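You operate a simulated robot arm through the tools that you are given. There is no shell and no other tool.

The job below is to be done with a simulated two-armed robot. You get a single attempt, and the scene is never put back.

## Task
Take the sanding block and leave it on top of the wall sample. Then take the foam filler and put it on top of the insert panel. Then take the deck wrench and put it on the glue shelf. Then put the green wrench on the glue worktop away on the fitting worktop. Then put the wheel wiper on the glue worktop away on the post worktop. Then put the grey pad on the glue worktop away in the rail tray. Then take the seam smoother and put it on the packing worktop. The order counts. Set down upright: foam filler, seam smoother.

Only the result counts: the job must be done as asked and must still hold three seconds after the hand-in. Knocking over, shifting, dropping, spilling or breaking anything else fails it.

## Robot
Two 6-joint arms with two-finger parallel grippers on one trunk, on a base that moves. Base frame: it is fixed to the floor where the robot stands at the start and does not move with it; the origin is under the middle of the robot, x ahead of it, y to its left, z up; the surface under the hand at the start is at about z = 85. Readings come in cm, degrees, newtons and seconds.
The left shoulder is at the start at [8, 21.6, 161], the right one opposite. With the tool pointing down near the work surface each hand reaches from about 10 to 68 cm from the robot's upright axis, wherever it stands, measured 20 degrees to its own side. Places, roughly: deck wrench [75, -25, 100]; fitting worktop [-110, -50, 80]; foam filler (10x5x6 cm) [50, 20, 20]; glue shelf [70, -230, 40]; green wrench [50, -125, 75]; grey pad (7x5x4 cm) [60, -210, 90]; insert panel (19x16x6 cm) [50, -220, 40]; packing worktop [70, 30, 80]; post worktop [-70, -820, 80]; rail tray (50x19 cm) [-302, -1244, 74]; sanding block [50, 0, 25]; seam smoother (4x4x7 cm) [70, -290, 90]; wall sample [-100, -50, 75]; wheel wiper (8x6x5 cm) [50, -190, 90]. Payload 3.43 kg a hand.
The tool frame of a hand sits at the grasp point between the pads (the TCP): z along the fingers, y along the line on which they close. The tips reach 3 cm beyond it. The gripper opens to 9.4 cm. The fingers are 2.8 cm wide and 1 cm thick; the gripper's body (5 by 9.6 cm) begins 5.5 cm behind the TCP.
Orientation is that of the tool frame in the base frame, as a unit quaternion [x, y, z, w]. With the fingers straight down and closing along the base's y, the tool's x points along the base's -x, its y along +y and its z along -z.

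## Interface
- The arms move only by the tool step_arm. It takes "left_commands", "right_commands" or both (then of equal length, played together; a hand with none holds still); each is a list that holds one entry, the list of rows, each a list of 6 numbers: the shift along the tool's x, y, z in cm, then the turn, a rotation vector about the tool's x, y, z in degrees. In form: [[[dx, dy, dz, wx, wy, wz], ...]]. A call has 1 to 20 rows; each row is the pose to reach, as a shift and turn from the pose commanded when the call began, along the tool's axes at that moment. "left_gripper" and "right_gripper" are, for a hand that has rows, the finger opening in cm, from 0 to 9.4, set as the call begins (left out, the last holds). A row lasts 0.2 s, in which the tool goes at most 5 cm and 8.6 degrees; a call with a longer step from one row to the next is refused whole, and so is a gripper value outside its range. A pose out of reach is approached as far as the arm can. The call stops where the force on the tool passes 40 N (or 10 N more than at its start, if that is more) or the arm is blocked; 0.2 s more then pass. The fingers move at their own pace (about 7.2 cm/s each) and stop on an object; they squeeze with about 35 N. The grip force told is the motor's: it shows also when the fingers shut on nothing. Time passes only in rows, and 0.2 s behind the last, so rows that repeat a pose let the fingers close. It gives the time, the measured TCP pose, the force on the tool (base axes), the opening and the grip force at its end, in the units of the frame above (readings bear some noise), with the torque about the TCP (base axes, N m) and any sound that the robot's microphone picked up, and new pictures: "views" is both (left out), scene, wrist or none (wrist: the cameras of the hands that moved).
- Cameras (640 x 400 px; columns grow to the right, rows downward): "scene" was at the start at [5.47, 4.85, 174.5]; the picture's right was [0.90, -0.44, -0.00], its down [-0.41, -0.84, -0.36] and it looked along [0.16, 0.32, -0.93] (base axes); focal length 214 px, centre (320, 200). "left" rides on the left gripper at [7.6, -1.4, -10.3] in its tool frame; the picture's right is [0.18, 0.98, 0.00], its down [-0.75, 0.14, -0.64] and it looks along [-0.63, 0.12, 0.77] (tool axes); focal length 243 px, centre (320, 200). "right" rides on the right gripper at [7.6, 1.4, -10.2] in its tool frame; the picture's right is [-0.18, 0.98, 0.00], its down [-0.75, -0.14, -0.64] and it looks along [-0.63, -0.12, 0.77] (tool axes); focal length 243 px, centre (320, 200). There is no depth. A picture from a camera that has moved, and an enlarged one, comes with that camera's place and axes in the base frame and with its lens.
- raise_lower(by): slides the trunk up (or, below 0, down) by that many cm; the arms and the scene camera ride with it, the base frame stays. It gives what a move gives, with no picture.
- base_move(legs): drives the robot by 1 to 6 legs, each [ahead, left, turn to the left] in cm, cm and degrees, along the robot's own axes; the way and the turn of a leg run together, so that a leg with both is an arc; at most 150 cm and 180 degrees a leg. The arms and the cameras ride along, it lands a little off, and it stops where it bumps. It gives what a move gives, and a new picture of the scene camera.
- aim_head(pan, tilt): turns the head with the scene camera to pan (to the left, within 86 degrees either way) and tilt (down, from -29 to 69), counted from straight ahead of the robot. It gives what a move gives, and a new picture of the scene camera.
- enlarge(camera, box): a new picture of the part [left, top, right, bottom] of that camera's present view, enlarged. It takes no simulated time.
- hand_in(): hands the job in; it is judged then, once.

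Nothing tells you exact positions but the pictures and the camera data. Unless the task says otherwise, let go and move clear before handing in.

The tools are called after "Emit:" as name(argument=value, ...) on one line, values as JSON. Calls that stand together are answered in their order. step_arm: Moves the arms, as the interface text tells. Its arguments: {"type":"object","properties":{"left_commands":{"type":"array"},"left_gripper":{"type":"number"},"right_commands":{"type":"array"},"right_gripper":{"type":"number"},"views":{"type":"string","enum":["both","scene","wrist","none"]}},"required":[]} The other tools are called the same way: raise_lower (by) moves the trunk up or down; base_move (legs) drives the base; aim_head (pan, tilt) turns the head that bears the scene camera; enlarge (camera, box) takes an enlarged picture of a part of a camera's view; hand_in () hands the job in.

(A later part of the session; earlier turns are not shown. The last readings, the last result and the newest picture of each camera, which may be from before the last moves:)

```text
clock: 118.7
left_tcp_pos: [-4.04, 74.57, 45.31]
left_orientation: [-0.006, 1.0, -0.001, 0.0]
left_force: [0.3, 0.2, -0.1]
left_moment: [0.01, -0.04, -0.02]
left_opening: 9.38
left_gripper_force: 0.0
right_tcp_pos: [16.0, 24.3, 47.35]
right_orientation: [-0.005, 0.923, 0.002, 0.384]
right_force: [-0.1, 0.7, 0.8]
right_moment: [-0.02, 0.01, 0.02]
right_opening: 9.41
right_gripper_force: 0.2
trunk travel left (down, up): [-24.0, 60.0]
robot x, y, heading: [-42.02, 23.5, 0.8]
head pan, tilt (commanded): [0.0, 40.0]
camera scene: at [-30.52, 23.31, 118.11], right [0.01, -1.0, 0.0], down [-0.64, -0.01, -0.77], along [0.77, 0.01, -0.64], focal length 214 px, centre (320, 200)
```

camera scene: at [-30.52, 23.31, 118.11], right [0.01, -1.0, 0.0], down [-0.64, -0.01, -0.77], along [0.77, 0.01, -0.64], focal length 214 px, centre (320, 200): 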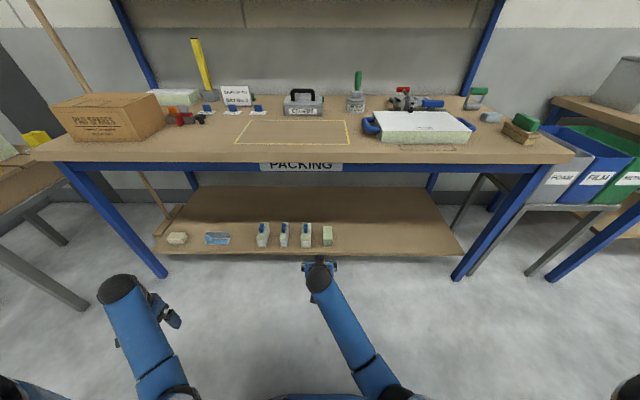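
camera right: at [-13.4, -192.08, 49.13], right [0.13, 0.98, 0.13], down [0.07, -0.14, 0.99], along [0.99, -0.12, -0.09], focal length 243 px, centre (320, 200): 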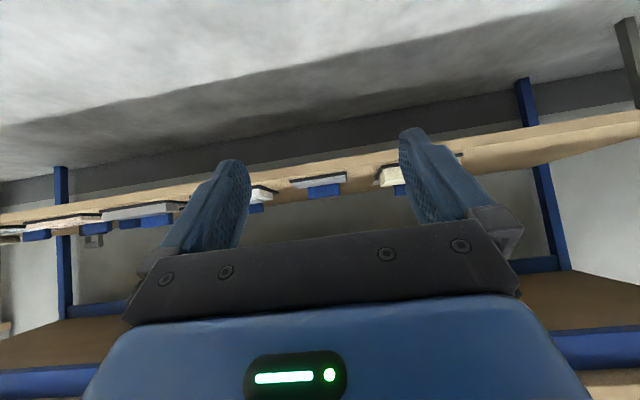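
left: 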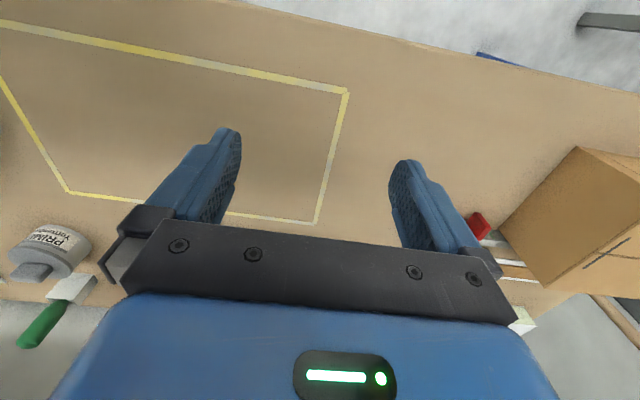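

Foam filler is just right of the hand's line. I lower the trunk 17 cm and look with the level wrist camera.

Emit:
raise_lower(by=-17)

Emit:
step_arm(right_commands=[[[0, -2, 0, 0, 0, 0], [0, -4.6, 0, 0, 0, 0]]], views="both")

Emit:
enlarge(camera="right", box=[220, 100, 420, 225])

Emit:
enlarge(camera="scene", box=[240, 190, 400, 290])

```text
clock: 120.6
left_tcp_pos: [-4.02, 74.69, 28.39]
left_orientation: [-0.006, 1.0, 0.0, 0.0]
left_force: [0.4, -0.1, -0.2]
left_moment: [0.02, -0.04, -0.04]
left_opening: 9.4
left_gripper_force: 0.1
right_tcp_pos: [15.99, 24.18, 30.27]
right_orientation: [-0.005, 0.923, 0.003, 0.384]
right_force: [-0.9, -0.2, -0.1]
right_moment: [0.03, -0.02, 0.04]
right_opening: 9.41
right_gripper_force: 0.1
trunk travel left (down, up): [-7.0, 77.0]
robot x, y, heading: [-42.01, 23.39, 0.5]
head pan, tilt (commanded): [0.0, 40.0]
```

```text
clock: 121.2
left_tcp_pos: [-4.1, 74.58, 28.46]
left_orientation: [-0.007, 1.0, -0.001, 0.0]
left_force: [1.2, 0.2, -0.8]
left_moment: [-0.02, 0.02, 0.03]
left_opening: 9.42
left_gripper_force: 0.0
right_tcp_pos: [15.96, 19.81, 30.38]
right_orientation: [-0.006, 0.923, 0.003, 0.385]
right_force: [0.1, 0.1, 0.2]
right_moment: [-0.02, 0.0, 0.01]
right_opening: 9.4
right_gripper_force: 0.1
trunk travel left (down, up): [-7.0, 77.0]
robot x, y, heading: [-42.28, 23.56, 0.7]
head pan, tilt (commanded): [0.0, 40.0]
camera scene: at [-30.53, 23.3, 101.11], right [0.01, -1.0, 0.0], down [-0.64, -0.01, -0.77], along [0.77, 0.01, -0.64], focal length 214 px, centre (320, 200)
camera right: at [3.42, 20.95, 32.23], right [0.12, 0.98, 0.13], down [0.08, -0.14, 0.99], along [0.99, -0.11, -0.09], focal length 243 px, centre (320, 200)
```

scene: 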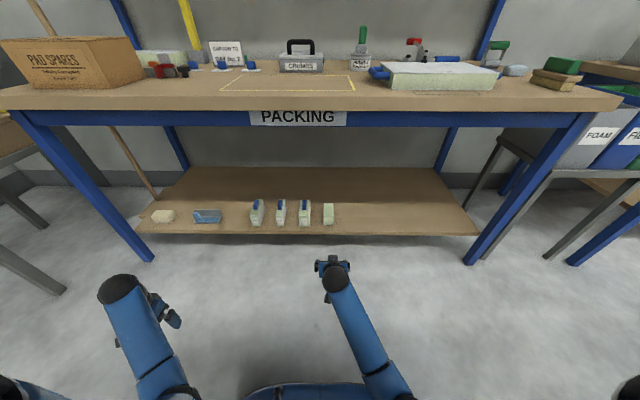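
right: 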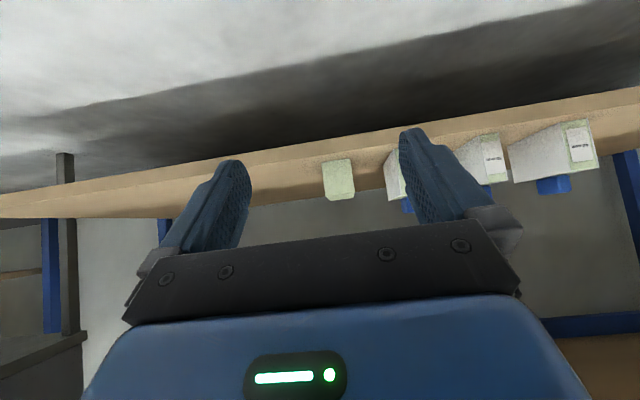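

```text
3.20 times, centred on (320, 162) of right
camera zoom: at [3.42, 20.95, 32.23], right [0.12, 0.98, 0.13], down [0.08, -0.14, 0.99], along [0.99, -0.11, -0.09], focal length 776 px, centre (320, 320)
```

zoom: 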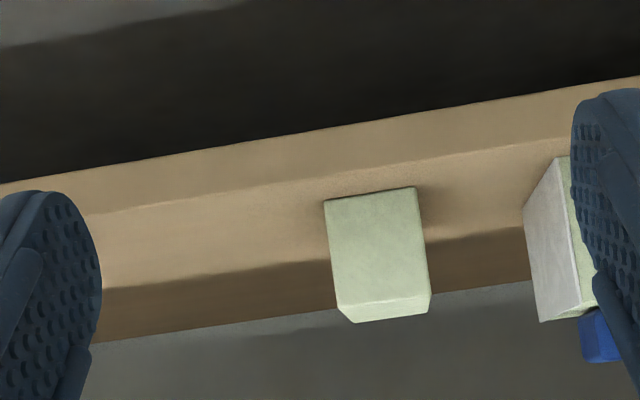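

```text
4.00 times, centred on (320, 240) of scene
camera zoom: at [-30.53, 23.3, 101.11], right [0.01, -1.0, 0.0], down [-0.64, -0.01, -0.77], along [0.77, 0.01, -0.64], focal length 858 px, centre (320, 40)
```

zoom: 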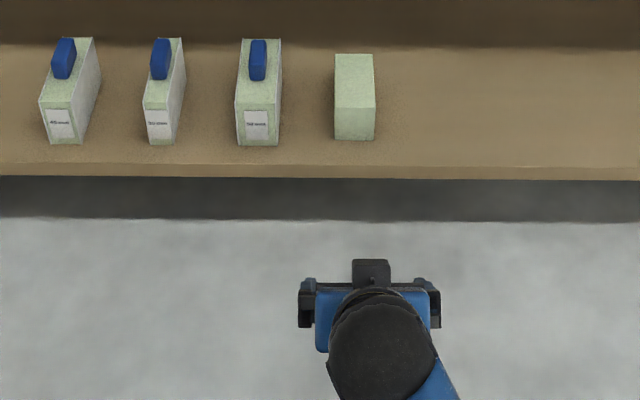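

The foam filler is at x 43.9–53.4, y≈19.7 on the shelf at z≈22.3, aligned with x, and the hand is in line with it. I drive forward with the hand above it.

Emit:
base_move(legs=[[29, 0, 0]])

Emit:
step_arm(right_commands=[[[0, 0, 0, 0, 0, 0]]], views="wrist")

Emit:
enlarge(camera="scene", box=[240, 170, 400, 270])

```text
clock: 123.2
left_tcp_pos: [25.21, 75.13, 28.33]
left_orientation: [-0.006, 1.0, 0.0, -0.001]
left_force: [-0.3, 0.4, 0.1]
left_moment: [0.02, 0.0, -0.01]
left_opening: 9.42
left_gripper_force: 0.1
right_tcp_pos: [45.38, 20.15, 30.39]
right_orientation: [-0.006, 0.923, 0.003, 0.384]
right_force: [1.2, 0.0, 0.0]
right_moment: [0.02, 0.0, 0.02]
right_opening: 9.4
right_gripper_force: 0.0
trunk travel left (down, up): [-7.0, 77.0]
robot x, y, heading: [-12.68, 24.02, 0.8]
head pan, tilt (commanded): [0.0, 40.0]
camera scene: at [-1.21, 23.72, 101.1], right [0.01, -1.0, 0.0], down [-0.64, -0.01, -0.77], along [0.77, 0.01, -0.64], focal length 214 px, centre (320, 200)
```

scene: 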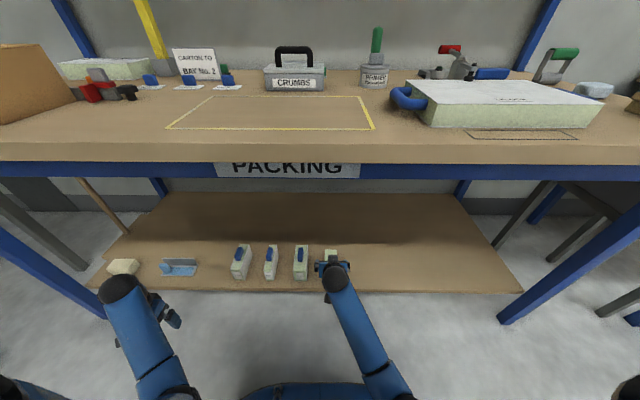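

```text
clock: 123.6
left_tcp_pos: [25.17, 75.11, 28.5]
left_orientation: [-0.007, 1.0, 0.0, 0.0]
left_force: [-0.9, 0.1, -0.2]
left_moment: [-0.01, -0.01, -0.02]
left_opening: 9.37
left_gripper_force: 0.0
right_tcp_pos: [45.41, 20.13, 30.28]
right_orientation: [-0.006, 0.923, 0.003, 0.385]
right_force: [-0.6, -0.3, -1.0]
right_moment: [-0.01, 0.04, 0.01]
right_opening: 9.41
right_gripper_force: 0.1
trunk travel left (down, up): [-7.0, 77.0]
robot x, y, heading: [-12.58, 23.45, 0.9]
head pan, tilt (commanded): [0.0, 40.0]
camera right: at [32.7, 21.41, 32.22], right [0.12, 0.98, 0.13], down [0.08, -0.14, 0.99], along [0.99, -0.1, -0.09], focal length 243 px, centre (320, 200)
```

right: 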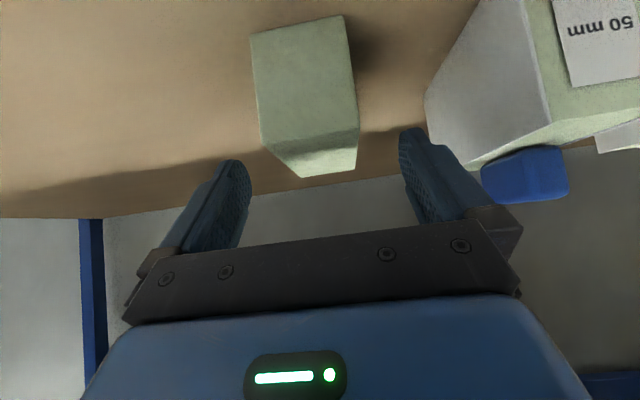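

```text
4.00 times, centred on (320, 220) of scene
camera zoom: at [-1.24, 23.71, 101.11], right [0.01, -1.0, 0.0], down [-0.64, -0.01, -0.77], along [0.77, 0.01, -0.64], focal length 858 px, centre (320, 120)
```

zoom: 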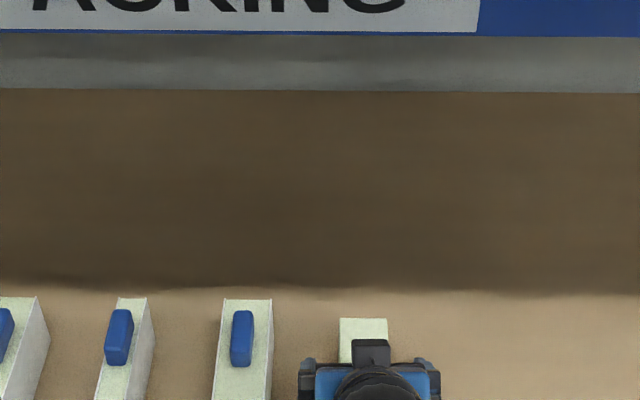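

The foam is centred between the fingers. I move forward 2.6 cm then down to grip height.

Emit:
step_arm(right_commands=[[[-0.9, 0, 0.9, 0, 0, 0], [-1.84, 0, 1.84, 0, 0, 0], [-0.8, 0, 2.9, 0, 0, 0], [0.3, 0, 4.0, 0, 0, 0], [0.85, 0, 4.53, 0, 0, 0]]], views="both")

```text
clock: 124.8
left_tcp_pos: [25.2, 75.08, 28.37]
left_orientation: [-0.007, 1.0, 0.0, -0.001]
left_force: [-0.2, 0.1, 0.5]
left_moment: [-0.02, -0.01, -0.02]
left_opening: 9.39
left_gripper_force: 0.0
right_tcp_pos: [47.9, 20.22, 26.48]
right_orientation: [-0.007, 0.923, 0.004, 0.384]
right_force: [-0.8, -0.1, 0.2]
right_moment: [0.03, 0.0, -0.02]
right_opening: 9.41
right_gripper_force: 0.2
trunk travel left (down, up): [-7.0, 77.0]
robot x, y, heading: [-13.0, 23.7, 0.9]
head pan, tilt (commanded): [0.0, 40.0]
camera scene: at [-1.24, 23.71, 101.11], right [0.01, -1.0, 0.0], down [-0.64, -0.01, -0.77], along [0.77, 0.01, -0.64], focal length 214 px, centre (320, 200)
camera right: at [35.24, 21.48, 28.33], right [0.12, 0.98, 0.13], down [0.08, -0.14, 0.99], along [0.99, -0.1, -0.09], focal length 243 px, centre (320, 200)
```

scene: 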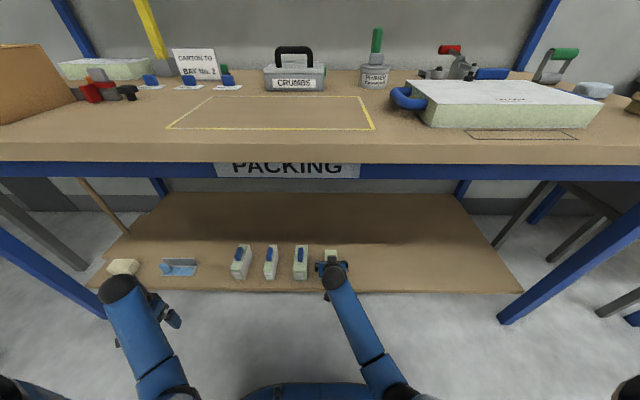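
right: 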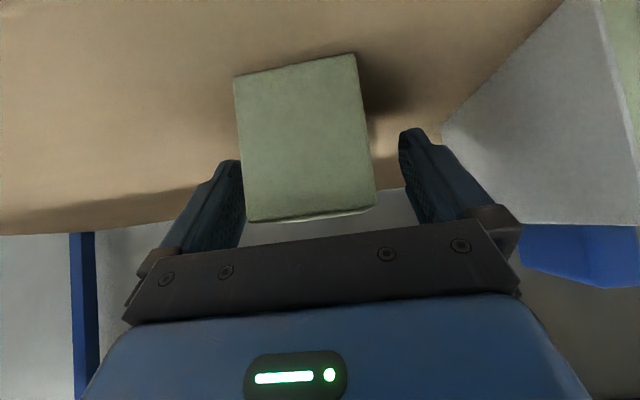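

Foam is well centred between the fingers. I close the gripper.

Emit:
step_arm(right_commands=[[[0, 0, 0, 0, 0, 0], [0, 0, 0, 0, 0, 0], [0, 0, 0, 0, 0, 0], [0, 0, 0, 0, 0, 0]]], right_gripper=0, views="wrist")

```text
clock: 125.8
left_tcp_pos: [25.19, 75.15, 28.3]
left_orientation: [-0.008, 1.0, -0.001, 0.0]
left_force: [0.0, -0.5, -0.1]
left_moment: [0.0, -0.01, 0.0]
left_opening: 9.43
left_gripper_force: 0.1
right_tcp_pos: [47.72, 20.19, 26.47]
right_orientation: [-0.006, 0.924, 0.004, 0.383]
right_force: [0.2, -0.5, -1.0]
right_moment: [0.01, -0.03, -0.03]
right_opening: 5.26
right_gripper_force: 34.9
trunk travel left (down, up): [-7.0, 77.0]
robot x, y, heading: [-12.59, 23.75, 0.6]
head pan, tilt (commanded): [0.0, 40.0]
camera right: at [35.25, 21.48, 28.35], right [0.12, 0.98, 0.13], down [0.08, -0.14, 0.99], along [0.99, -0.1, -0.09], focal length 243 px, centre (320, 200)
```

right: 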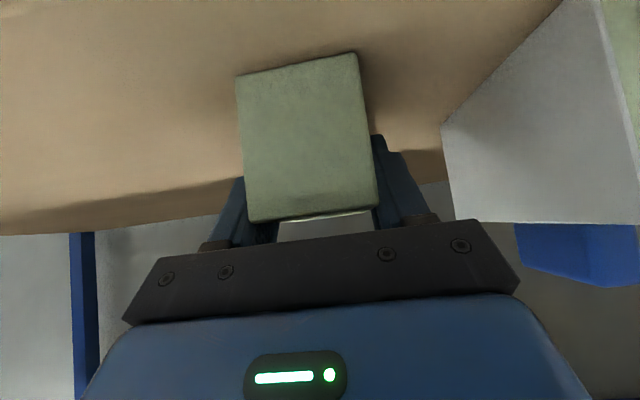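

Held at 5.3 cm width. I lift 5 cm straight up, check, then back out.

Emit:
step_arm(right_commands=[[[-0.7, 0, -0.7, 0, 0, 0], [-2, 0, -2, 0, 0, 0], [-3.5, 0, -3.5, 0, 0, 0]]], views="wrist")

Emit:
base_move(legs=[[-29, 0, -0.7]])

```text
clock: 126.6
left_tcp_pos: [25.05, 75.03, 28.46]
left_orientation: [-0.008, 1.0, 0.0, 0.001]
left_force: [0.5, 0.0, -1.1]
left_moment: [0.0, -0.03, 0.0]
left_opening: 9.4
left_gripper_force: 0.1
right_tcp_pos: [47.79, 20.21, 31.58]
right_orientation: [-0.005, 0.923, 0.003, 0.384]
right_force: [-1.5, -0.1, -0.5]
right_moment: [0.03, 0.01, 0.03]
right_opening: 5.29
right_gripper_force: 35.0
trunk travel left (down, up): [-7.0, 77.0]
robot x, y, heading: [-13.11, 23.49, 0.8]
head pan, tilt (commanded): [0.0, 40.0]
camera right: at [35.21, 21.43, 33.44], right [0.12, 0.98, 0.13], down [0.08, -0.14, 0.99], along [0.99, -0.1, -0.09], focal length 243 px, centre (320, 200)
```

right: 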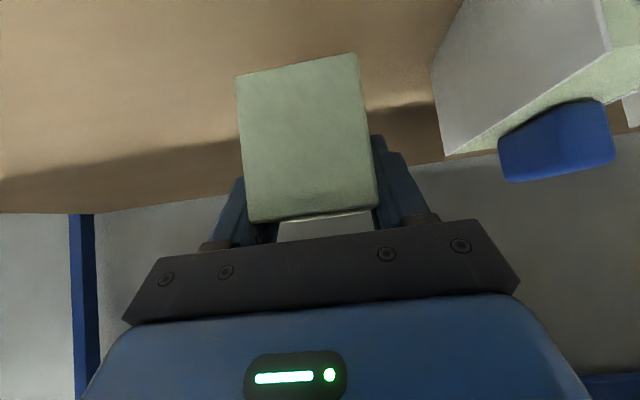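

```text
clock: 128.6
left_tcp_pos: [-3.04, 74.34, 28.39]
left_orientation: [-0.001, 1.0, 0.0, 0.0]
left_force: [0.4, -0.4, 0.0]
left_moment: [-0.02, 0.01, 0.01]
left_opening: 9.38
left_gripper_force: 0.1
right_tcp_pos: [18.9, 19.14, 31.64]
right_orientation: [-0.001, 0.924, 0.001, 0.384]
right_force: [-0.5, -1.1, 0.0]
right_moment: [-0.01, -0.01, 0.04]
right_opening: 5.28
right_gripper_force: 35.3
trunk travel left (down, up): [-7.0, 77.0]
robot x, y, heading: [-41.79, 23.47, 0.1]
head pan, tilt (commanded): [0.0, 40.0]
camera scene: at [-30.15, 23.35, 101.12], right [0.0, -1.0, 0.0], down [-0.64, 0.0, -0.77], along [0.77, 0.0, -0.64], focal length 214 px, centre (320, 200)
```

scene: 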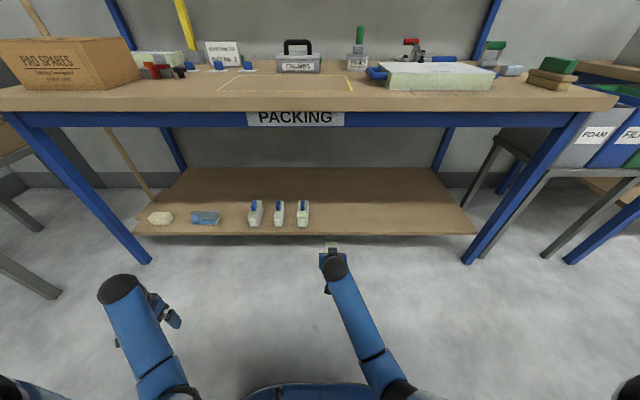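

The foam filler is held. I raise a bit and strafe along to the glue bench.

Emit:
raise_lower(by=24)

Emit:
base_move(legs=[[0, -150, 0], [0, -91, 0]])

Emit:
step_arm(right_commands=[[[0, 0, 0, 0, 0, 0]]], views="wrist")

```text
clock: 131.1
left_tcp_pos: [-3.07, 74.41, 52.41]
left_orientation: [-0.001, 1.0, 0.0, -0.001]
left_force: [-0.2, -0.5, 0.1]
left_moment: [0.01, -0.03, 0.0]
left_opening: 9.41
left_gripper_force: 0.1
right_tcp_pos: [18.86, 19.21, 55.59]
right_orientation: [0.0, 0.923, 0.001, 0.384]
right_force: [0.2, 0.6, 0.0]
right_moment: [0.0, -0.01, 0.0]
right_opening: 5.27
right_gripper_force: 34.7
trunk travel left (down, up): [-31.0, 53.0]
robot x, y, heading: [-41.83, 23.75, -0.1]
head pan, tilt (commanded): [0.0, 40.0]
```

```text
clock: 142.9
left_tcp_pos: [-1.58, -166.31, 52.45]
left_orientation: [-0.006, 1.0, 0.0, 0.0]
left_force: [-0.3, 1.3, 0.1]
left_moment: [-0.02, -0.01, 0.04]
left_opening: 9.38
left_gripper_force: 0.0
right_tcp_pos: [20.99, -221.27, 55.46]
right_orientation: [-0.005, 0.923, 0.002, 0.384]
right_force: [-0.5, -0.9, -0.7]
right_moment: [-0.02, 0.01, -0.01]
right_opening: 5.28
right_gripper_force: 35.3
trunk travel left (down, up): [-31.0, 53.0]
robot x, y, heading: [-39.8, -217.24, 0.6]
head pan, tilt (commanded): [0.0, 40.0]
camera scene: at [-28.0, -217.59, 125.11], right [0.01, -1.0, 0.0], down [-0.64, -0.01, -0.77], along [0.77, 0.01, -0.64], focal length 214 px, centre (320, 200)
```

scene: 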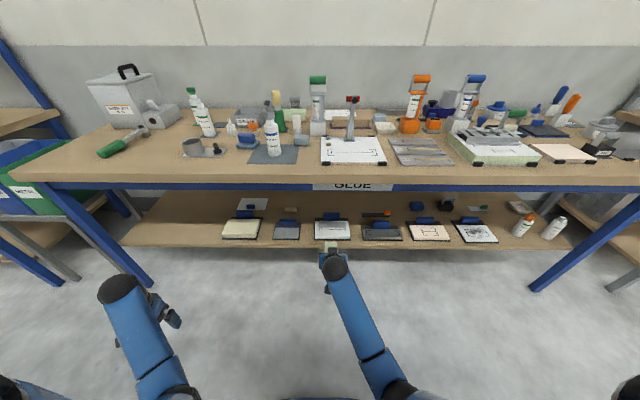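

```text
clock: 143.3
left_tcp_pos: [-1.61, -166.24, 52.44]
left_orientation: [-0.006, 1.0, 0.0, 0.0]
left_force: [-0.6, 0.1, 0.0]
left_moment: [-0.01, -0.04, 0.01]
left_opening: 9.42
left_gripper_force: 0.0
right_tcp_pos: [21.0, -221.19, 55.62]
right_orientation: [-0.005, 0.923, 0.003, 0.385]
right_force: [-0.6, 0.3, -0.4]
right_moment: [0.0, -0.02, 0.02]
right_opening: 5.24
right_gripper_force: 34.8
trunk travel left (down, up): [-31.0, 53.0]
robot x, y, heading: [-39.53, -217.47, 0.6]
head pan, tilt (commanded): [0.0, 40.0]
camera right: at [8.44, -219.88, 57.41], right [0.12, 0.98, 0.13], down [0.08, -0.14, 0.99], along [0.99, -0.11, -0.09], focal length 243 px, centre (320, 200)
```

right: 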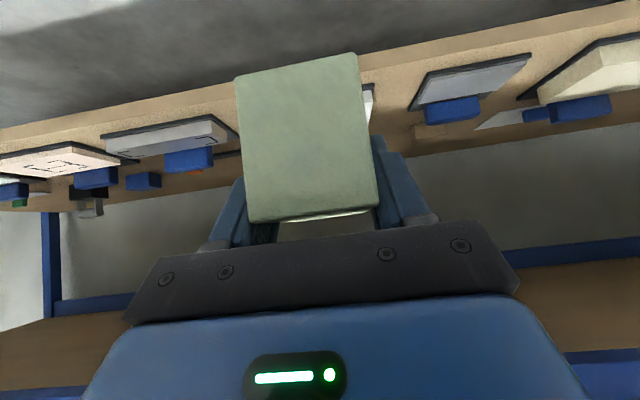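

I'm in front of the insert panel. I enlarge the scene view to measure it precisely.

Emit:
enlarge(camera="scene", box=[270, 190, 410, 277])

Emit:
enlarge(camera="scene", box=[295, 200, 375, 250])

```text
4.57 times, centred on (340, 234) of scene
camera zoom: at [-28.0, -217.55, 125.11], right [0.01, -1.0, 0.0], down [-0.64, -0.01, -0.77], along [0.77, 0.01, -0.64], focal length 980 px, centre (229, 47)
```

zoom: 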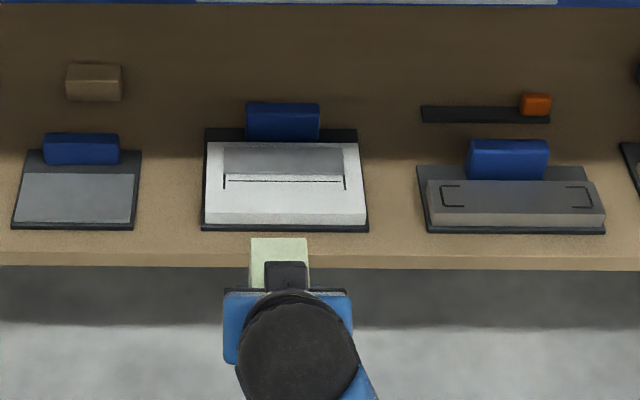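

```text
8.00 times, centred on (335, 225) of scene
camera zoom: at [-28.0, -217.55, 125.11], right [0.01, -1.0, 0.0], down [-0.64, -0.01, -0.77], along [0.77, 0.01, -0.64], focal length 1716 px, centre (200, 0)
```

zoom: 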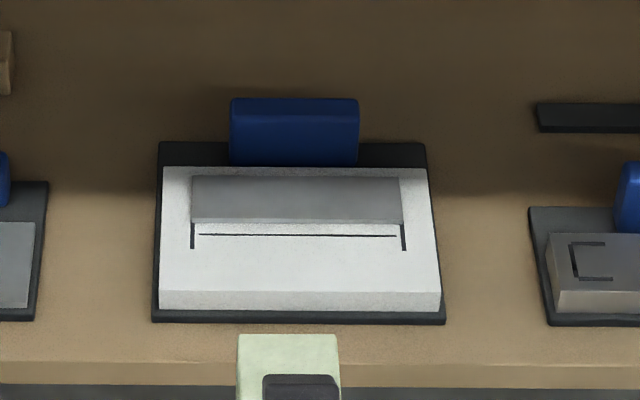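

The panel top shows a grey rectangle and slot marks whose relief is unclear. I shift the hand sideways to see the panel from the low wrist camera.

Emit:
step_arm(right_commands=[[[0, 4, 0, 0, 0, 0], [0, 8, 0, 0, 0, 0], [0, 12, 0, 0, 0, 0], [0, 16, 0, 0, 0, 0], [0, 19, 0, 0, 0, 0]]], views="wrist")

Emit:
enlarge(camera="right", box=[80, 60, 260, 180])

```text
clock: 144.5
left_tcp_pos: [-1.54, -166.24, 52.36]
left_orientation: [-0.007, 1.0, 0.0, 0.0]
left_force: [-0.9, -0.5, 0.5]
left_moment: [-0.02, -0.01, 0.01]
left_opening: 9.4
left_gripper_force: 0.0
right_tcp_pos: [20.77, -201.87, 55.58]
right_orientation: [-0.005, 0.923, 0.003, 0.384]
right_force: [0.1, 0.1, -1.0]
right_moment: [0.04, 0.05, 0.02]
right_opening: 5.22
right_gripper_force: 34.7
trunk travel left (down, up): [-31.0, 53.0]
robot x, y, heading: [-39.55, -217.85, 0.8]
head pan, tilt (commanded): [0.0, 40.0]
camera right: at [8.12, -200.63, 57.28], right [0.12, 0.98, 0.13], down [0.08, -0.14, 0.99], along [0.99, -0.11, -0.09], focal length 243 px, centre (320, 200)
```

right: 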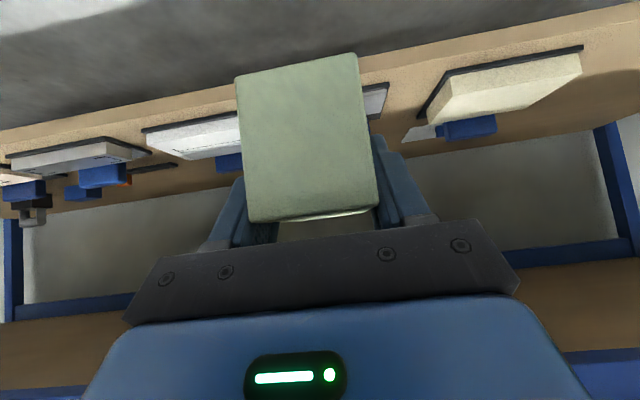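

```text
3.33 times, centred on (170, 120) of right
camera zoom: at [8.12, -200.63, 57.28], right [0.12, 0.98, 0.13], down [0.08, -0.14, 0.99], along [0.99, -0.11, -0.09], focal length 809 px, centre (820, 467)
```

zoom: 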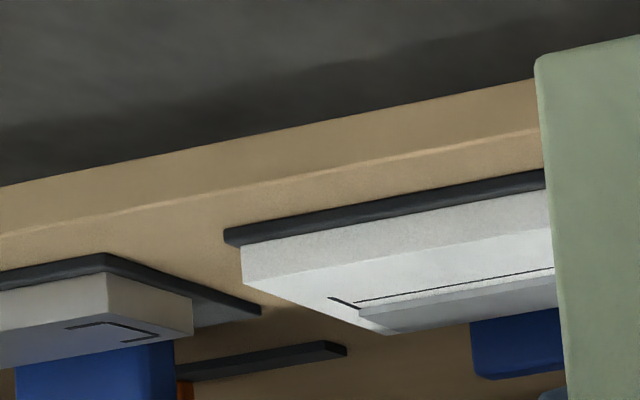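

There's a raised plate on the back half of the panel top, so the foam should lie lengthwise along y on the flat front strip. I yaw the hand 90° to the left in free space to see if the arm can do that.

Emit:
step_arm(right_commands=[[[0, -1.7, 0, -5.8, 0, -5.8], [0, -3.4, 0, -11.6, 0, -11.6], [0, -5.1, 0, -17.4, 0, -17.4], [0, -6.8, 0, -23.2, 0, -23.2], [0, -8.5, 0, -29, 0, -29], [0, -10.2, 0, -34.8, 0, -34.8], [0, -11.9, 0, -40.6, 0, -40.6], [0, -13.6, 0, -46.4, 0, -46.4], [0, -15.3, 0, -52.2, 0, -52.2], [0, -17, 0, -58, 0, -58], [0, -19, 0, -63.64, 0, -63.64]]], views="both")

```text
clock: 146.9
left_tcp_pos: [-1.48, -166.3, 52.44]
left_orientation: [-0.006, 1.0, 0.0, 0.0]
left_force: [0.4, 0.9, 0.0]
left_moment: [-0.02, -0.04, 0.01]
left_opening: 9.41
left_gripper_force: 0.0
right_tcp_pos: [20.95, -221.1, 55.44]
right_orientation: [0.658, -0.648, -0.272, -0.27]
right_force: [0.6, -0.7, -0.7]
right_moment: [0.0, 0.0, 0.02]
right_opening: 5.26
right_gripper_force: 34.9
trunk travel left (down, up): [-31.0, 53.0]
robot x, y, heading: [-39.53, -217.56, 0.9]
head pan, tilt (commanded): [0.0, 40.0]
camera scene: at [-27.97, -217.59, 125.11], right [0.01, -1.0, 0.0], down [-0.64, -0.01, -0.77], along [0.77, 0.01, -0.64], focal length 214 px, centre (320, 200)
camera right: at [19.77, -233.84, 57.28], right [-0.98, 0.12, 0.13], down [0.14, 0.08, 0.99], along [0.1, 0.99, -0.09], focal length 243 px, centre (320, 200)
```

scene: 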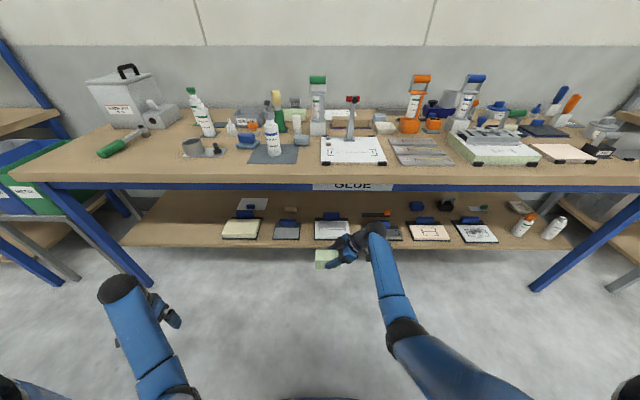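
right: 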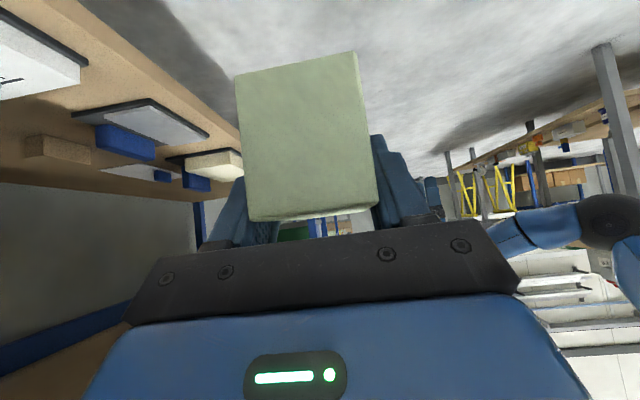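

The arm reaches this pose fine. I lower the trunk 6 cm and drive in so the foam hovers over the panel's flat front strip.

Emit:
raise_lower(by=-6)

Emit:
base_move(legs=[[20, -3.5, 0]])

Emit:
step_arm(right_commands=[[[0, 0, 0, 0, 0, 0]]], views="wrist")

Emit:
enlarge(camera="scene", box=[250, 180, 410, 280])

```text
clock: 147.9
left_tcp_pos: [-1.57, -166.2, 46.45]
left_orientation: [-0.006, 1.0, 0.0, 0.0]
left_force: [-0.6, 0.5, 0.2]
left_moment: [0.0, 0.01, 0.0]
left_opening: 9.39
left_gripper_force: 0.1
right_tcp_pos: [20.91, -221.09, 49.51]
right_orientation: [0.657, -0.649, -0.271, -0.271]
right_force: [0.4, 0.0, 0.5]
right_moment: [0.03, -0.02, -0.03]
right_opening: 5.28
right_gripper_force: 35.1
trunk travel left (down, up): [-25.0, 59.0]
robot x, y, heading: [-39.29, -217.79, 0.7]
head pan, tilt (commanded): [0.0, 40.0]
```

```text
clock: 149.6
left_tcp_pos: [18.8, -169.47, 46.41]
left_orientation: [-0.007, 1.0, -0.001, -0.002]
left_force: [0.2, 0.2, 0.6]
left_moment: [0.01, -0.01, 0.02]
left_opening: 9.39
left_gripper_force: 0.1
right_tcp_pos: [41.43, -224.17, 49.34]
right_orientation: [0.658, -0.649, -0.272, -0.269]
right_force: [0.7, -0.5, -0.3]
right_moment: [0.0, 0.0, -0.02]
right_opening: 5.28
right_gripper_force: 35.0
trunk travel left (down, up): [-25.0, 59.0]
robot x, y, heading: [-19.13, -220.8, 0.8]
head pan, tilt (commanded): [0.0, 40.0]
camera scene: at [-7.48, -220.78, 119.1], right [0.01, -1.0, 0.0], down [-0.64, -0.01, -0.77], along [0.77, 0.01, -0.64], focal length 214 px, centre (320, 200)
```

scene: 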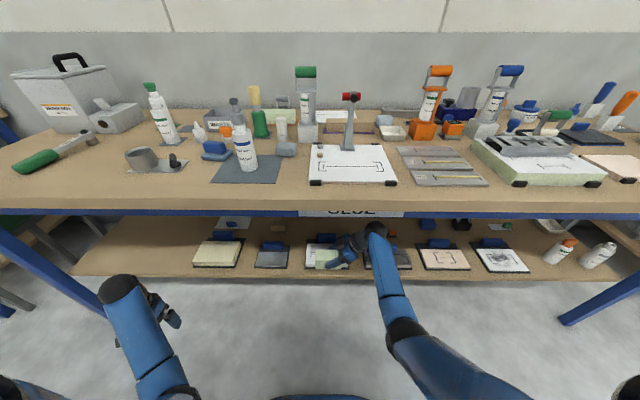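

```text
clock: 150.0
left_tcp_pos: [18.82, -169.35, 46.41]
left_orientation: [-0.007, 1.0, 0.0, 0.001]
left_force: [0.1, -0.5, -0.2]
left_moment: [0.0, 0.02, -0.02]
left_opening: 9.39
left_gripper_force: 0.0
right_tcp_pos: [41.41, -224.32, 49.5]
right_orientation: [0.658, -0.648, -0.273, -0.271]
right_force: [-0.2, 0.0, 0.1]
right_moment: [0.01, 0.02, 0.01]
right_opening: 5.26
right_gripper_force: 35.3
trunk travel left (down, up): [-25.0, 59.0]
robot x, y, heading: [-19.37, -220.56, 0.7]
head pan, tilt (commanded): [0.0, 40.0]
camera right: at [40.16, -236.95, 51.3], right [-0.98, 0.12, 0.13], down [0.14, 0.08, 0.99], along [0.11, 0.99, -0.09], focal length 243 px, centre (320, 200)
```

right: 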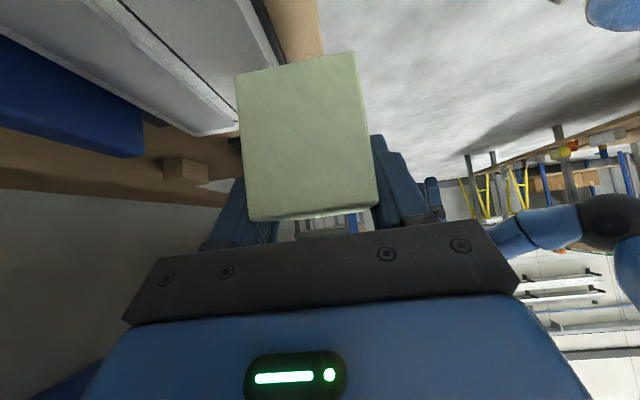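

```text
4.00 times, centred on (330, 230) of scene
camera zoom: at [-7.57, -220.76, 119.11], right [0.01, -1.0, 0.0], down [-0.64, -0.01, -0.77], along [0.77, 0.01, -0.64], focal length 858 px, centre (280, 80)
```

zoom: 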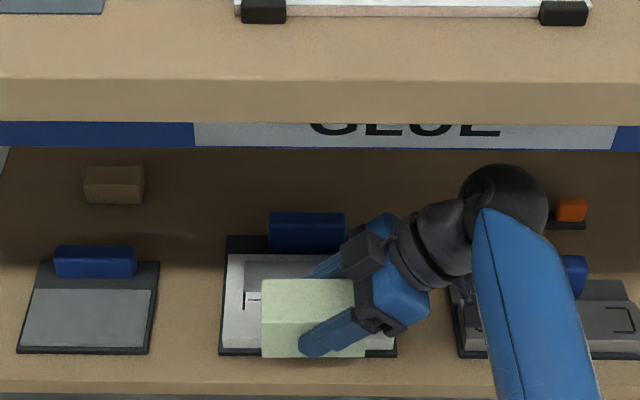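

The foam hovers just in front of the right spot (panel flat strip x 43–48.4, y −232…−215). I move 3.5 cm inwards and lower most of the way.

Emit:
step_arm(right_commands=[[[0, -1.8, 0, 0, 0, 0], [0, -3.5, 0, 0, 0, 0], [0.7, -3.5, 0.7, 0, 0, 0], [1.3, -3.5, 1.3, 0, 0, 0]]], views="wrist")

Emit:
enlarge(camera="scene", box=[270, 200, 390, 275])

```text
clock: 151.0
left_tcp_pos: [18.79, -169.46, 46.44]
left_orientation: [-0.006, 1.0, 0.001, 0.001]
left_force: [-0.8, 1.0, -0.3]
left_moment: [0.0, -0.01, 0.0]
left_opening: 9.4
left_gripper_force: 0.1
right_tcp_pos: [44.96, -224.23, 47.52]
right_orientation: [0.657, -0.648, -0.272, -0.271]
right_force: [0.4, 0.3, -0.1]
right_moment: [0.01, -0.03, -0.02]
right_opening: 5.28
right_gripper_force: 35.2
trunk travel left (down, up): [-25.0, 59.0]
robot x, y, heading: [-19.35, -220.47, 0.8]
head pan, tilt (commanded): [0.0, 40.0]
camera right: at [43.7, -236.91, 49.49], right [-0.98, 0.12, 0.13], down [0.14, 0.08, 0.99], along [0.11, 0.99, -0.09], focal length 243 px, centre (320, 200)
```

right: 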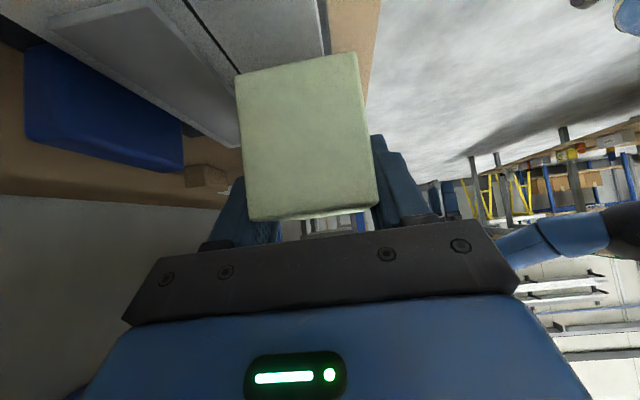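

```text
5.33 times, centred on (330, 238) of scene
camera zoom: at [-7.57, -220.76, 119.11], right [0.01, -1.0, 0.0], down [-0.64, -0.01, -0.77], along [0.77, 0.01, -0.64], focal length 1144 px, centre (267, 0)
```

zoom: 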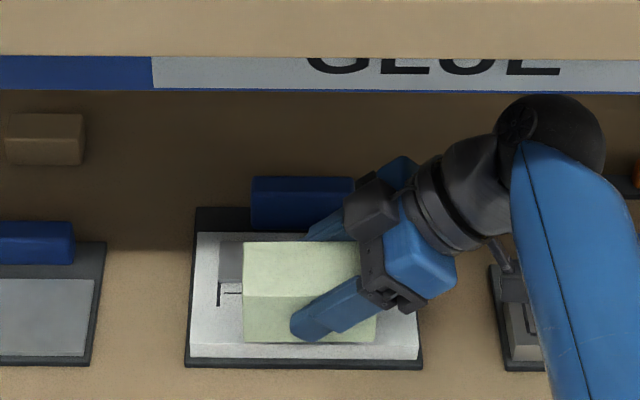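

Foam sits right over the flat strip. I lower in fine steps until contact.

Emit:
step_arm(right_commands=[[[0.2, 0, 0.2, 0, 0, 0], [0.4, 0, 0.4, 0, 0, 0], [0.5, 0, 0.5, 0, 0, 0]]], views="none")

```text
clock: 151.8
left_tcp_pos: [18.82, -169.44, 46.47]
left_orientation: [-0.007, 1.0, 0.0, -0.001]
left_force: [-0.6, -0.9, 0.1]
left_moment: [-0.01, 0.0, 0.01]
left_opening: 9.4
left_gripper_force: 0.1
right_tcp_pos: [44.82, -224.23, 46.98]
right_orientation: [0.657, -0.649, -0.272, -0.27]
right_force: [0.4, 0.8, -0.6]
right_moment: [0.0, 0.0, -0.02]
right_opening: 5.28
right_gripper_force: 35.1
trunk travel left (down, up): [-25.0, 59.0]
robot x, y, heading: [-19.02, -220.44, 0.9]
head pan, tilt (commanded): [0.0, 40.0]
```

Emit:
step_arm(right_commands=[[[0.2, 0, 0.2, 0, 0, 0], [0.35, 0, 0.35, 0, 0, 0]]], views="none")

```text
clock: 152.4
left_tcp_pos: [18.84, -169.38, 46.38]
left_orientation: [-0.006, 1.0, 0.0, 0.001]
left_force: [-0.1, -0.1, -0.3]
left_moment: [-0.02, 0.03, 0.02]
left_opening: 9.41
left_gripper_force: 0.0
right_tcp_pos: [44.98, -224.31, 46.46]
right_orientation: [0.657, -0.649, -0.272, -0.271]
right_force: [0.2, -0.3, -1.1]
right_moment: [-0.04, 0.01, -0.01]
right_opening: 5.26
right_gripper_force: 34.7
trunk travel left (down, up): [-25.0, 59.0]
robot x, y, heading: [-19.03, -220.69, 0.7]
head pan, tilt (commanded): [0.0, 40.0]
```

No contact yet; I continue.

Emit:
step_arm(right_commands=[[[0.2, 0, 0.2, 0, 0, 0], [0.3, 0, 0.3, 0, 0, 0]]], views="none")

Emit:
enlarge(camera="scene", box=[290, 220, 370, 270])

```text
clock: 153.0
left_tcp_pos: [18.84, -169.53, 46.29]
left_orientation: [-0.006, 1.0, 0.0, -0.001]
left_force: [0.0, -0.1, 0.4]
left_moment: [0.0, 0.02, -0.02]
left_opening: 9.41
left_gripper_force: 0.1
right_tcp_pos: [44.89, -224.17, 46.03]
right_orientation: [0.658, -0.648, -0.272, -0.27]
right_force: [0.5, -0.1, 0.4]
right_moment: [0.0, 0.01, 0.03]
right_opening: 5.25
right_gripper_force: 35.4
trunk travel left (down, up): [-25.0, 59.0]
robot x, y, heading: [-19.03, -220.38, 0.9]
head pan, tilt (commanded): [0.0, 40.0]
```

```text
8.00 times, centred on (330, 245) of scene
camera zoom: at [-7.57, -220.76, 119.11], right [0.01, -1.0, 0.0], down [-0.64, -0.01, -0.77], along [0.77, 0.01, -0.64], focal length 1716 px, centre (240, -160)
```

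zoom: 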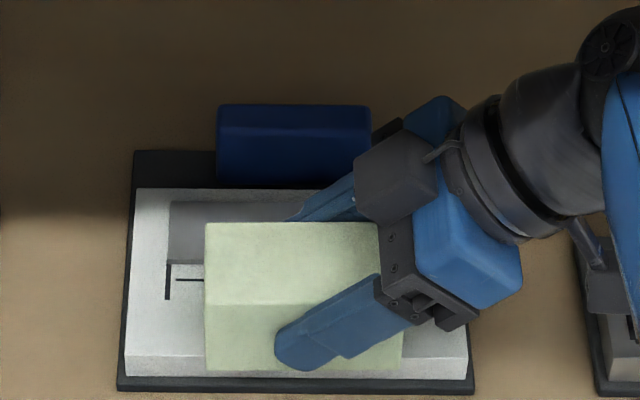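

No contact yet, so the panel top is a little lower than thought; its flat strip is then x≈43.4–49.2. I shift the foam 0.8 cm inwards and continue down.

Emit:
step_arm(right_commands=[[[0, -0.8, 0, 0, 0, 0], [0.2, -0.8, 0.2, 0, 0, 0], [0.3, -0.8, 0.3, 0, 0, 0]]], views="none")

```text
clock: 153.8
left_tcp_pos: [18.81, -169.41, 46.3]
left_orientation: [-0.006, 1.0, 0.0, 0.0]
left_force: [1.0, 0.4, 0.2]
left_moment: [0.02, 0.06, -0.04]
left_opening: 9.43
left_gripper_force: 0.1
right_tcp_pos: [45.59, -224.19, 45.59]
right_orientation: [0.659, -0.647, -0.273, -0.27]
right_force: [0.2, -0.2, -0.1]
right_moment: [0.0, 0.03, 0.02]
right_opening: 5.29
right_gripper_force: 34.9
trunk travel left (down, up): [-25.0, 59.0]
robot x, y, heading: [-18.87, -220.65, 0.7]
head pan, tilt (commanded): [0.0, 40.0]
```

Emit:
step_arm(right_commands=[[[0.2, 0, 0.2, 0, 0, 0], [0.3, 0, 0.3, 0, 0, 0]]], views="none")

Emit:
enlarge(camera="scene", box=[290, 220, 370, 270])

```text
clock: 154.4
left_tcp_pos: [18.75, -169.43, 46.41]
left_orientation: [-0.008, 1.0, 0.0, -0.001]
left_force: [-0.2, 0.3, 0.2]
left_moment: [0.01, -0.02, -0.01]
left_opening: 9.41
left_gripper_force: 0.0
right_tcp_pos: [45.61, -224.19, 45.38]
right_orientation: [0.658, -0.648, -0.272, -0.272]
right_force: [-1.6, -0.2, 9.2]
right_moment: [0.49, 0.09, 0.02]
right_opening: 5.29
right_gripper_force: 34.8
trunk travel left (down, up): [-25.0, 59.0]
robot x, y, heading: [-18.82, -220.54, 0.7]
head pan, tilt (commanded): [0.0, 40.0]
```

```text
8.00 times, centred on (330, 245) of scene
camera zoom: at [-7.69, -220.77, 119.14], right [0.01, -1.0, 0.0], down [-0.64, -0.01, -0.77], along [0.77, 0.01, -0.64], focal length 1716 px, centre (240, -160)
```

zoom: 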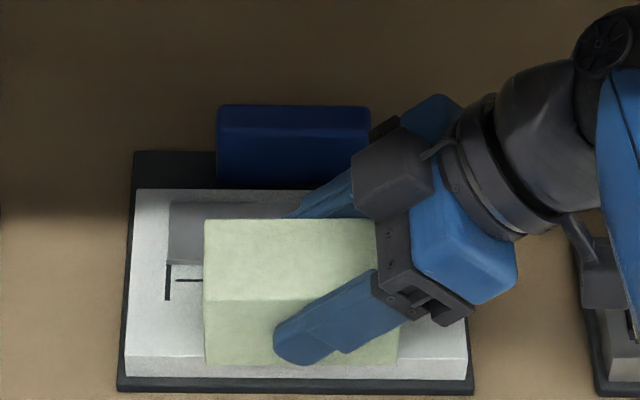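

Contact (9 N) with the panel top. I open the fingers moderately and check.

Emit:
step_arm(right_commands=[[[0, 0, 0, 0, 0, 0], [0, 0, 0, 0, 0, 0], [0, 0, 0, 0, 0, 0]]], right_gripper=7.2, views="wrist")

Emit:
enlarge(camera="scene", box=[290, 220, 370, 270])

```text
clock: 155.2
left_tcp_pos: [18.79, -169.38, 46.37]
left_orientation: [-0.007, 1.0, 0.0, 0.0]
left_force: [0.7, 0.4, 0.7]
left_moment: [0.04, -0.01, 0.0]
left_opening: 9.36
left_gripper_force: 0.1
right_tcp_pos: [45.68, -224.24, 45.19]
right_orientation: [0.658, -0.648, -0.272, -0.27]
right_force: [0.1, 0.5, 0.0]
right_moment: [0.02, 0.03, 0.02]
right_opening: 7.2
right_gripper_force: 0.1
trunk travel left (down, up): [-25.0, 59.0]
robot x, y, heading: [-18.96, -220.53, 1.0]
head pan, tilt (commanded): [0.0, 40.0]
camera right: at [44.44, -236.9, 47.01], right [-0.98, 0.12, 0.13], down [0.14, 0.08, 0.99], along [0.11, 0.99, -0.09], focal length 243 px, centre (320, 200)
```

right: 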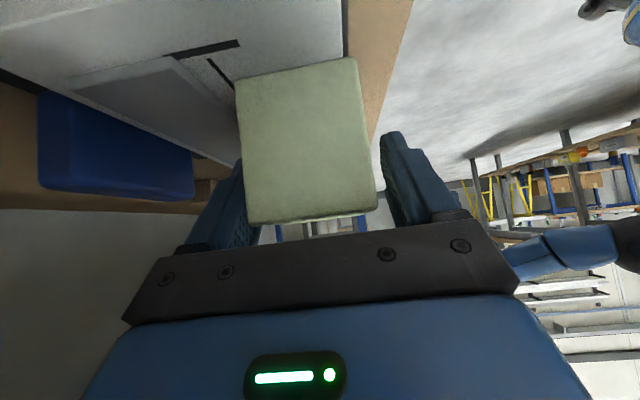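

```text
8.00 times, centred on (330, 245) of scene
camera zoom: at [-7.58, -220.76, 119.11], right [0.01, -1.0, 0.0], down [-0.64, -0.01, -0.77], along [0.77, 0.01, -0.64], focal length 1716 px, centre (240, -160)
```

zoom: 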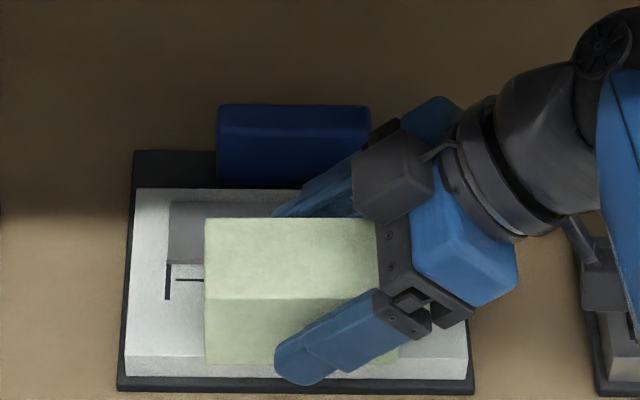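

The foam filler stands on the panel, released. I withdraw the hand back-and-up along its axis.

Emit:
step_arm(right_commands=[[[0, 0, -2, 0, 0, 0], [0, 0, -4.5, 0, 0, 0], [0, 0, -7, 0, 0, 0], [0, 0, -9, 0, 0, 0]]], views="wrist")

Emit:
enlarge(camera="scene", box=[270, 200, 410, 288])

```text
clock: 156.2
left_tcp_pos: [18.88, -169.35, 46.41]
left_orientation: [-0.006, 1.0, 0.0, 0.0]
left_force: [0.6, -0.3, 0.1]
left_moment: [0.03, 0.01, 0.05]
left_opening: 9.4
left_gripper_force: 0.0
right_tcp_pos: [46.02, -230.68, 51.59]
right_orientation: [0.658, -0.648, -0.272, -0.271]
right_force: [-0.3, -0.1, 0.5]
right_moment: [0.0, -0.01, 0.01]
right_opening: 7.21
right_gripper_force: 0.0
trunk travel left (down, up): [-25.0, 59.0]
robot x, y, heading: [-18.81, -220.82, 0.8]
head pan, tilt (commanded): [0.0, 40.0]
camera right: at [44.67, -243.29, 53.49], right [-0.98, 0.12, 0.13], down [0.14, 0.08, 0.99], along [0.11, 0.99, -0.09], focal length 243 px, centre (320, 200)
```

right: 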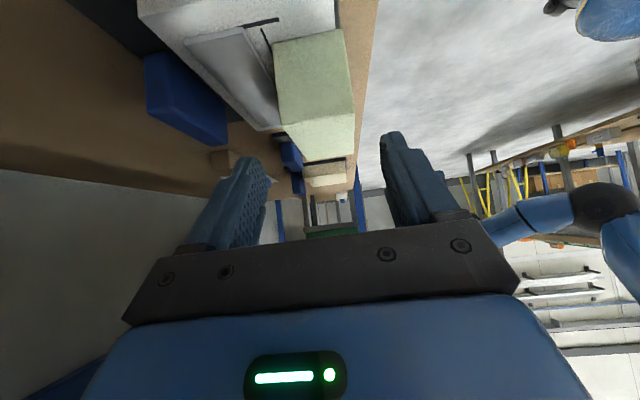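

```text
4.55 times, centred on (340, 244) of scene
camera zoom: at [-7.59, -220.77, 119.11], right [0.01, -1.0, 0.0], down [-0.64, -0.01, -0.77], along [0.77, 0.01, -0.64], focal length 975 px, centre (229, 0)
```

zoom: 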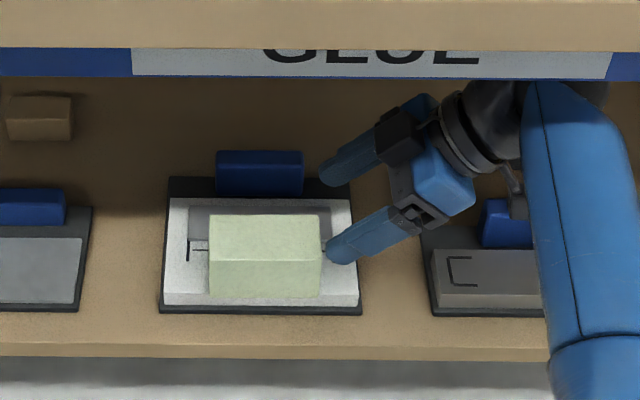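

The foam filler stands well on the insert panel. I back out, raise the trunk and go to the packing bench for the deck wrench.

Emit:
base_move(legs=[[-26, 0, -0.8]])

Emit:
raise_lower(by=40)

Emit:
raise_lower(by=19)

Emit:
base_move(legs=[[0, 150, 0], [0, 45, 0]])

```text
clock: 158.0
left_tcp_pos: [-5.96, -170.2, 46.54]
left_orientation: [0.001, 1.0, -0.001, -0.001]
left_force: [0.9, -0.1, 0.1]
left_moment: [0.01, 0.02, 0.02]
left_opening: 9.41
left_gripper_force: 0.0
right_tcp_pos: [20.36, -231.67, 51.57]
right_orientation: [0.654, -0.652, -0.27, -0.272]
right_force: [0.2, -0.1, -0.6]
right_moment: [-0.04, 0.0, -0.02]
right_opening: 7.21
right_gripper_force: 0.1
trunk travel left (down, up): [-25.0, 59.0]
robot x, y, heading: [-44.63, -220.99, -0.0]
head pan, tilt (commanded): [0.0, 40.0]
camera scene: at [-33.1, -221.08, 119.12], right [0.0, -1.0, 0.0], down [-0.64, 0.0, -0.77], along [0.77, 0.0, -0.64], focal length 214 px, centre (320, 200)
```

scene: 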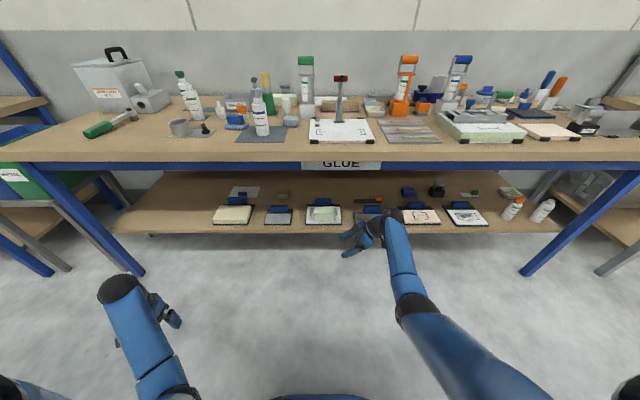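

```text
clock: 161.8
left_tcp_pos: [-5.84, -170.05, 86.37]
left_orientation: [0.0, 1.0, 0.0, 0.001]
left_force: [-1.1, -0.4, 0.0]
left_moment: [-0.02, -0.01, 0.0]
left_opening: 9.41
left_gripper_force: 0.1
right_tcp_pos: [20.36, -231.64, 91.57]
right_orientation: [-0.653, 0.653, 0.27, 0.272]
right_force: [0.5, 0.1, -0.3]
right_moment: [0.01, 0.02, -0.01]
right_opening: 7.21
right_gripper_force: 0.0
trunk travel left (down, up): [-65.0, 19.0]
robot x, y, heading: [-44.62, -220.93, 0.2]
head pan, tilt (commanded): [0.0, 40.0]
```

```text
clock: 163.9
left_tcp_pos: [-5.88, -170.11, 105.36]
left_orientation: [0.0, 1.0, -0.001, 0.0]
left_force: [0.5, 0.1, -0.1]
left_moment: [0.0, -0.01, 0.0]
left_opening: 9.38
left_gripper_force: 0.0
right_tcp_pos: [20.36, -231.55, 110.57]
right_orientation: [-0.653, 0.653, 0.27, 0.272]
right_force: [-0.2, 0.1, -0.2]
right_moment: [0.02, 0.02, 0.02]
right_opening: 7.18
right_gripper_force: 0.1
trunk travel left (down, up): [-84.0, 0.0]
robot x, y, heading: [-44.96, -220.91, -0.0]
head pan, tilt (commanded): [0.0, 40.0]
```

```text
clock: 173.6
left_tcp_pos: [-7.0, 24.27, 105.5]
left_orientation: [-0.002, 1.0, 0.001, 0.0]
left_force: [0.3, -0.7, 0.1]
left_moment: [0.01, 0.0, 0.01]
left_opening: 9.4
left_gripper_force: 0.1
right_tcp_pos: [19.53, -37.07, 110.6]
right_orientation: [0.654, -0.652, -0.271, -0.272]
right_force: [-0.2, -0.7, 0.7]
right_moment: [-0.01, -0.01, 0.02]
right_opening: 7.21
right_gripper_force: 0.1
trunk travel left (down, up): [-84.0, 0.0]
robot x, y, heading: [-45.41, -26.48, 0.3]
head pan, tilt (commanded): [0.0, 40.0]
camera scene: at [-33.83, -26.95, 178.11], right [0.0, -1.0, 0.0], down [-0.64, 0.0, -0.77], along [0.77, 0.0, -0.64], focal length 214 px, centre (320, 200)
```

scene: 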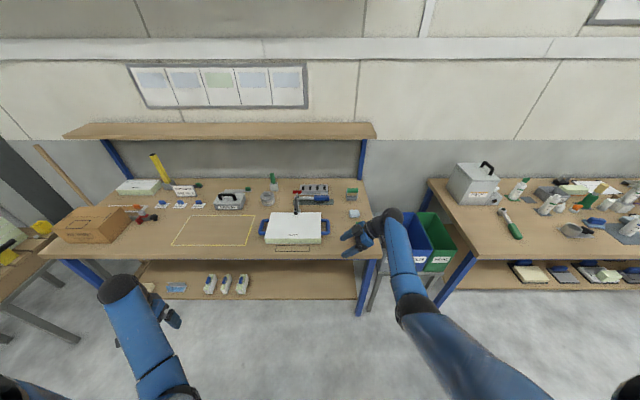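

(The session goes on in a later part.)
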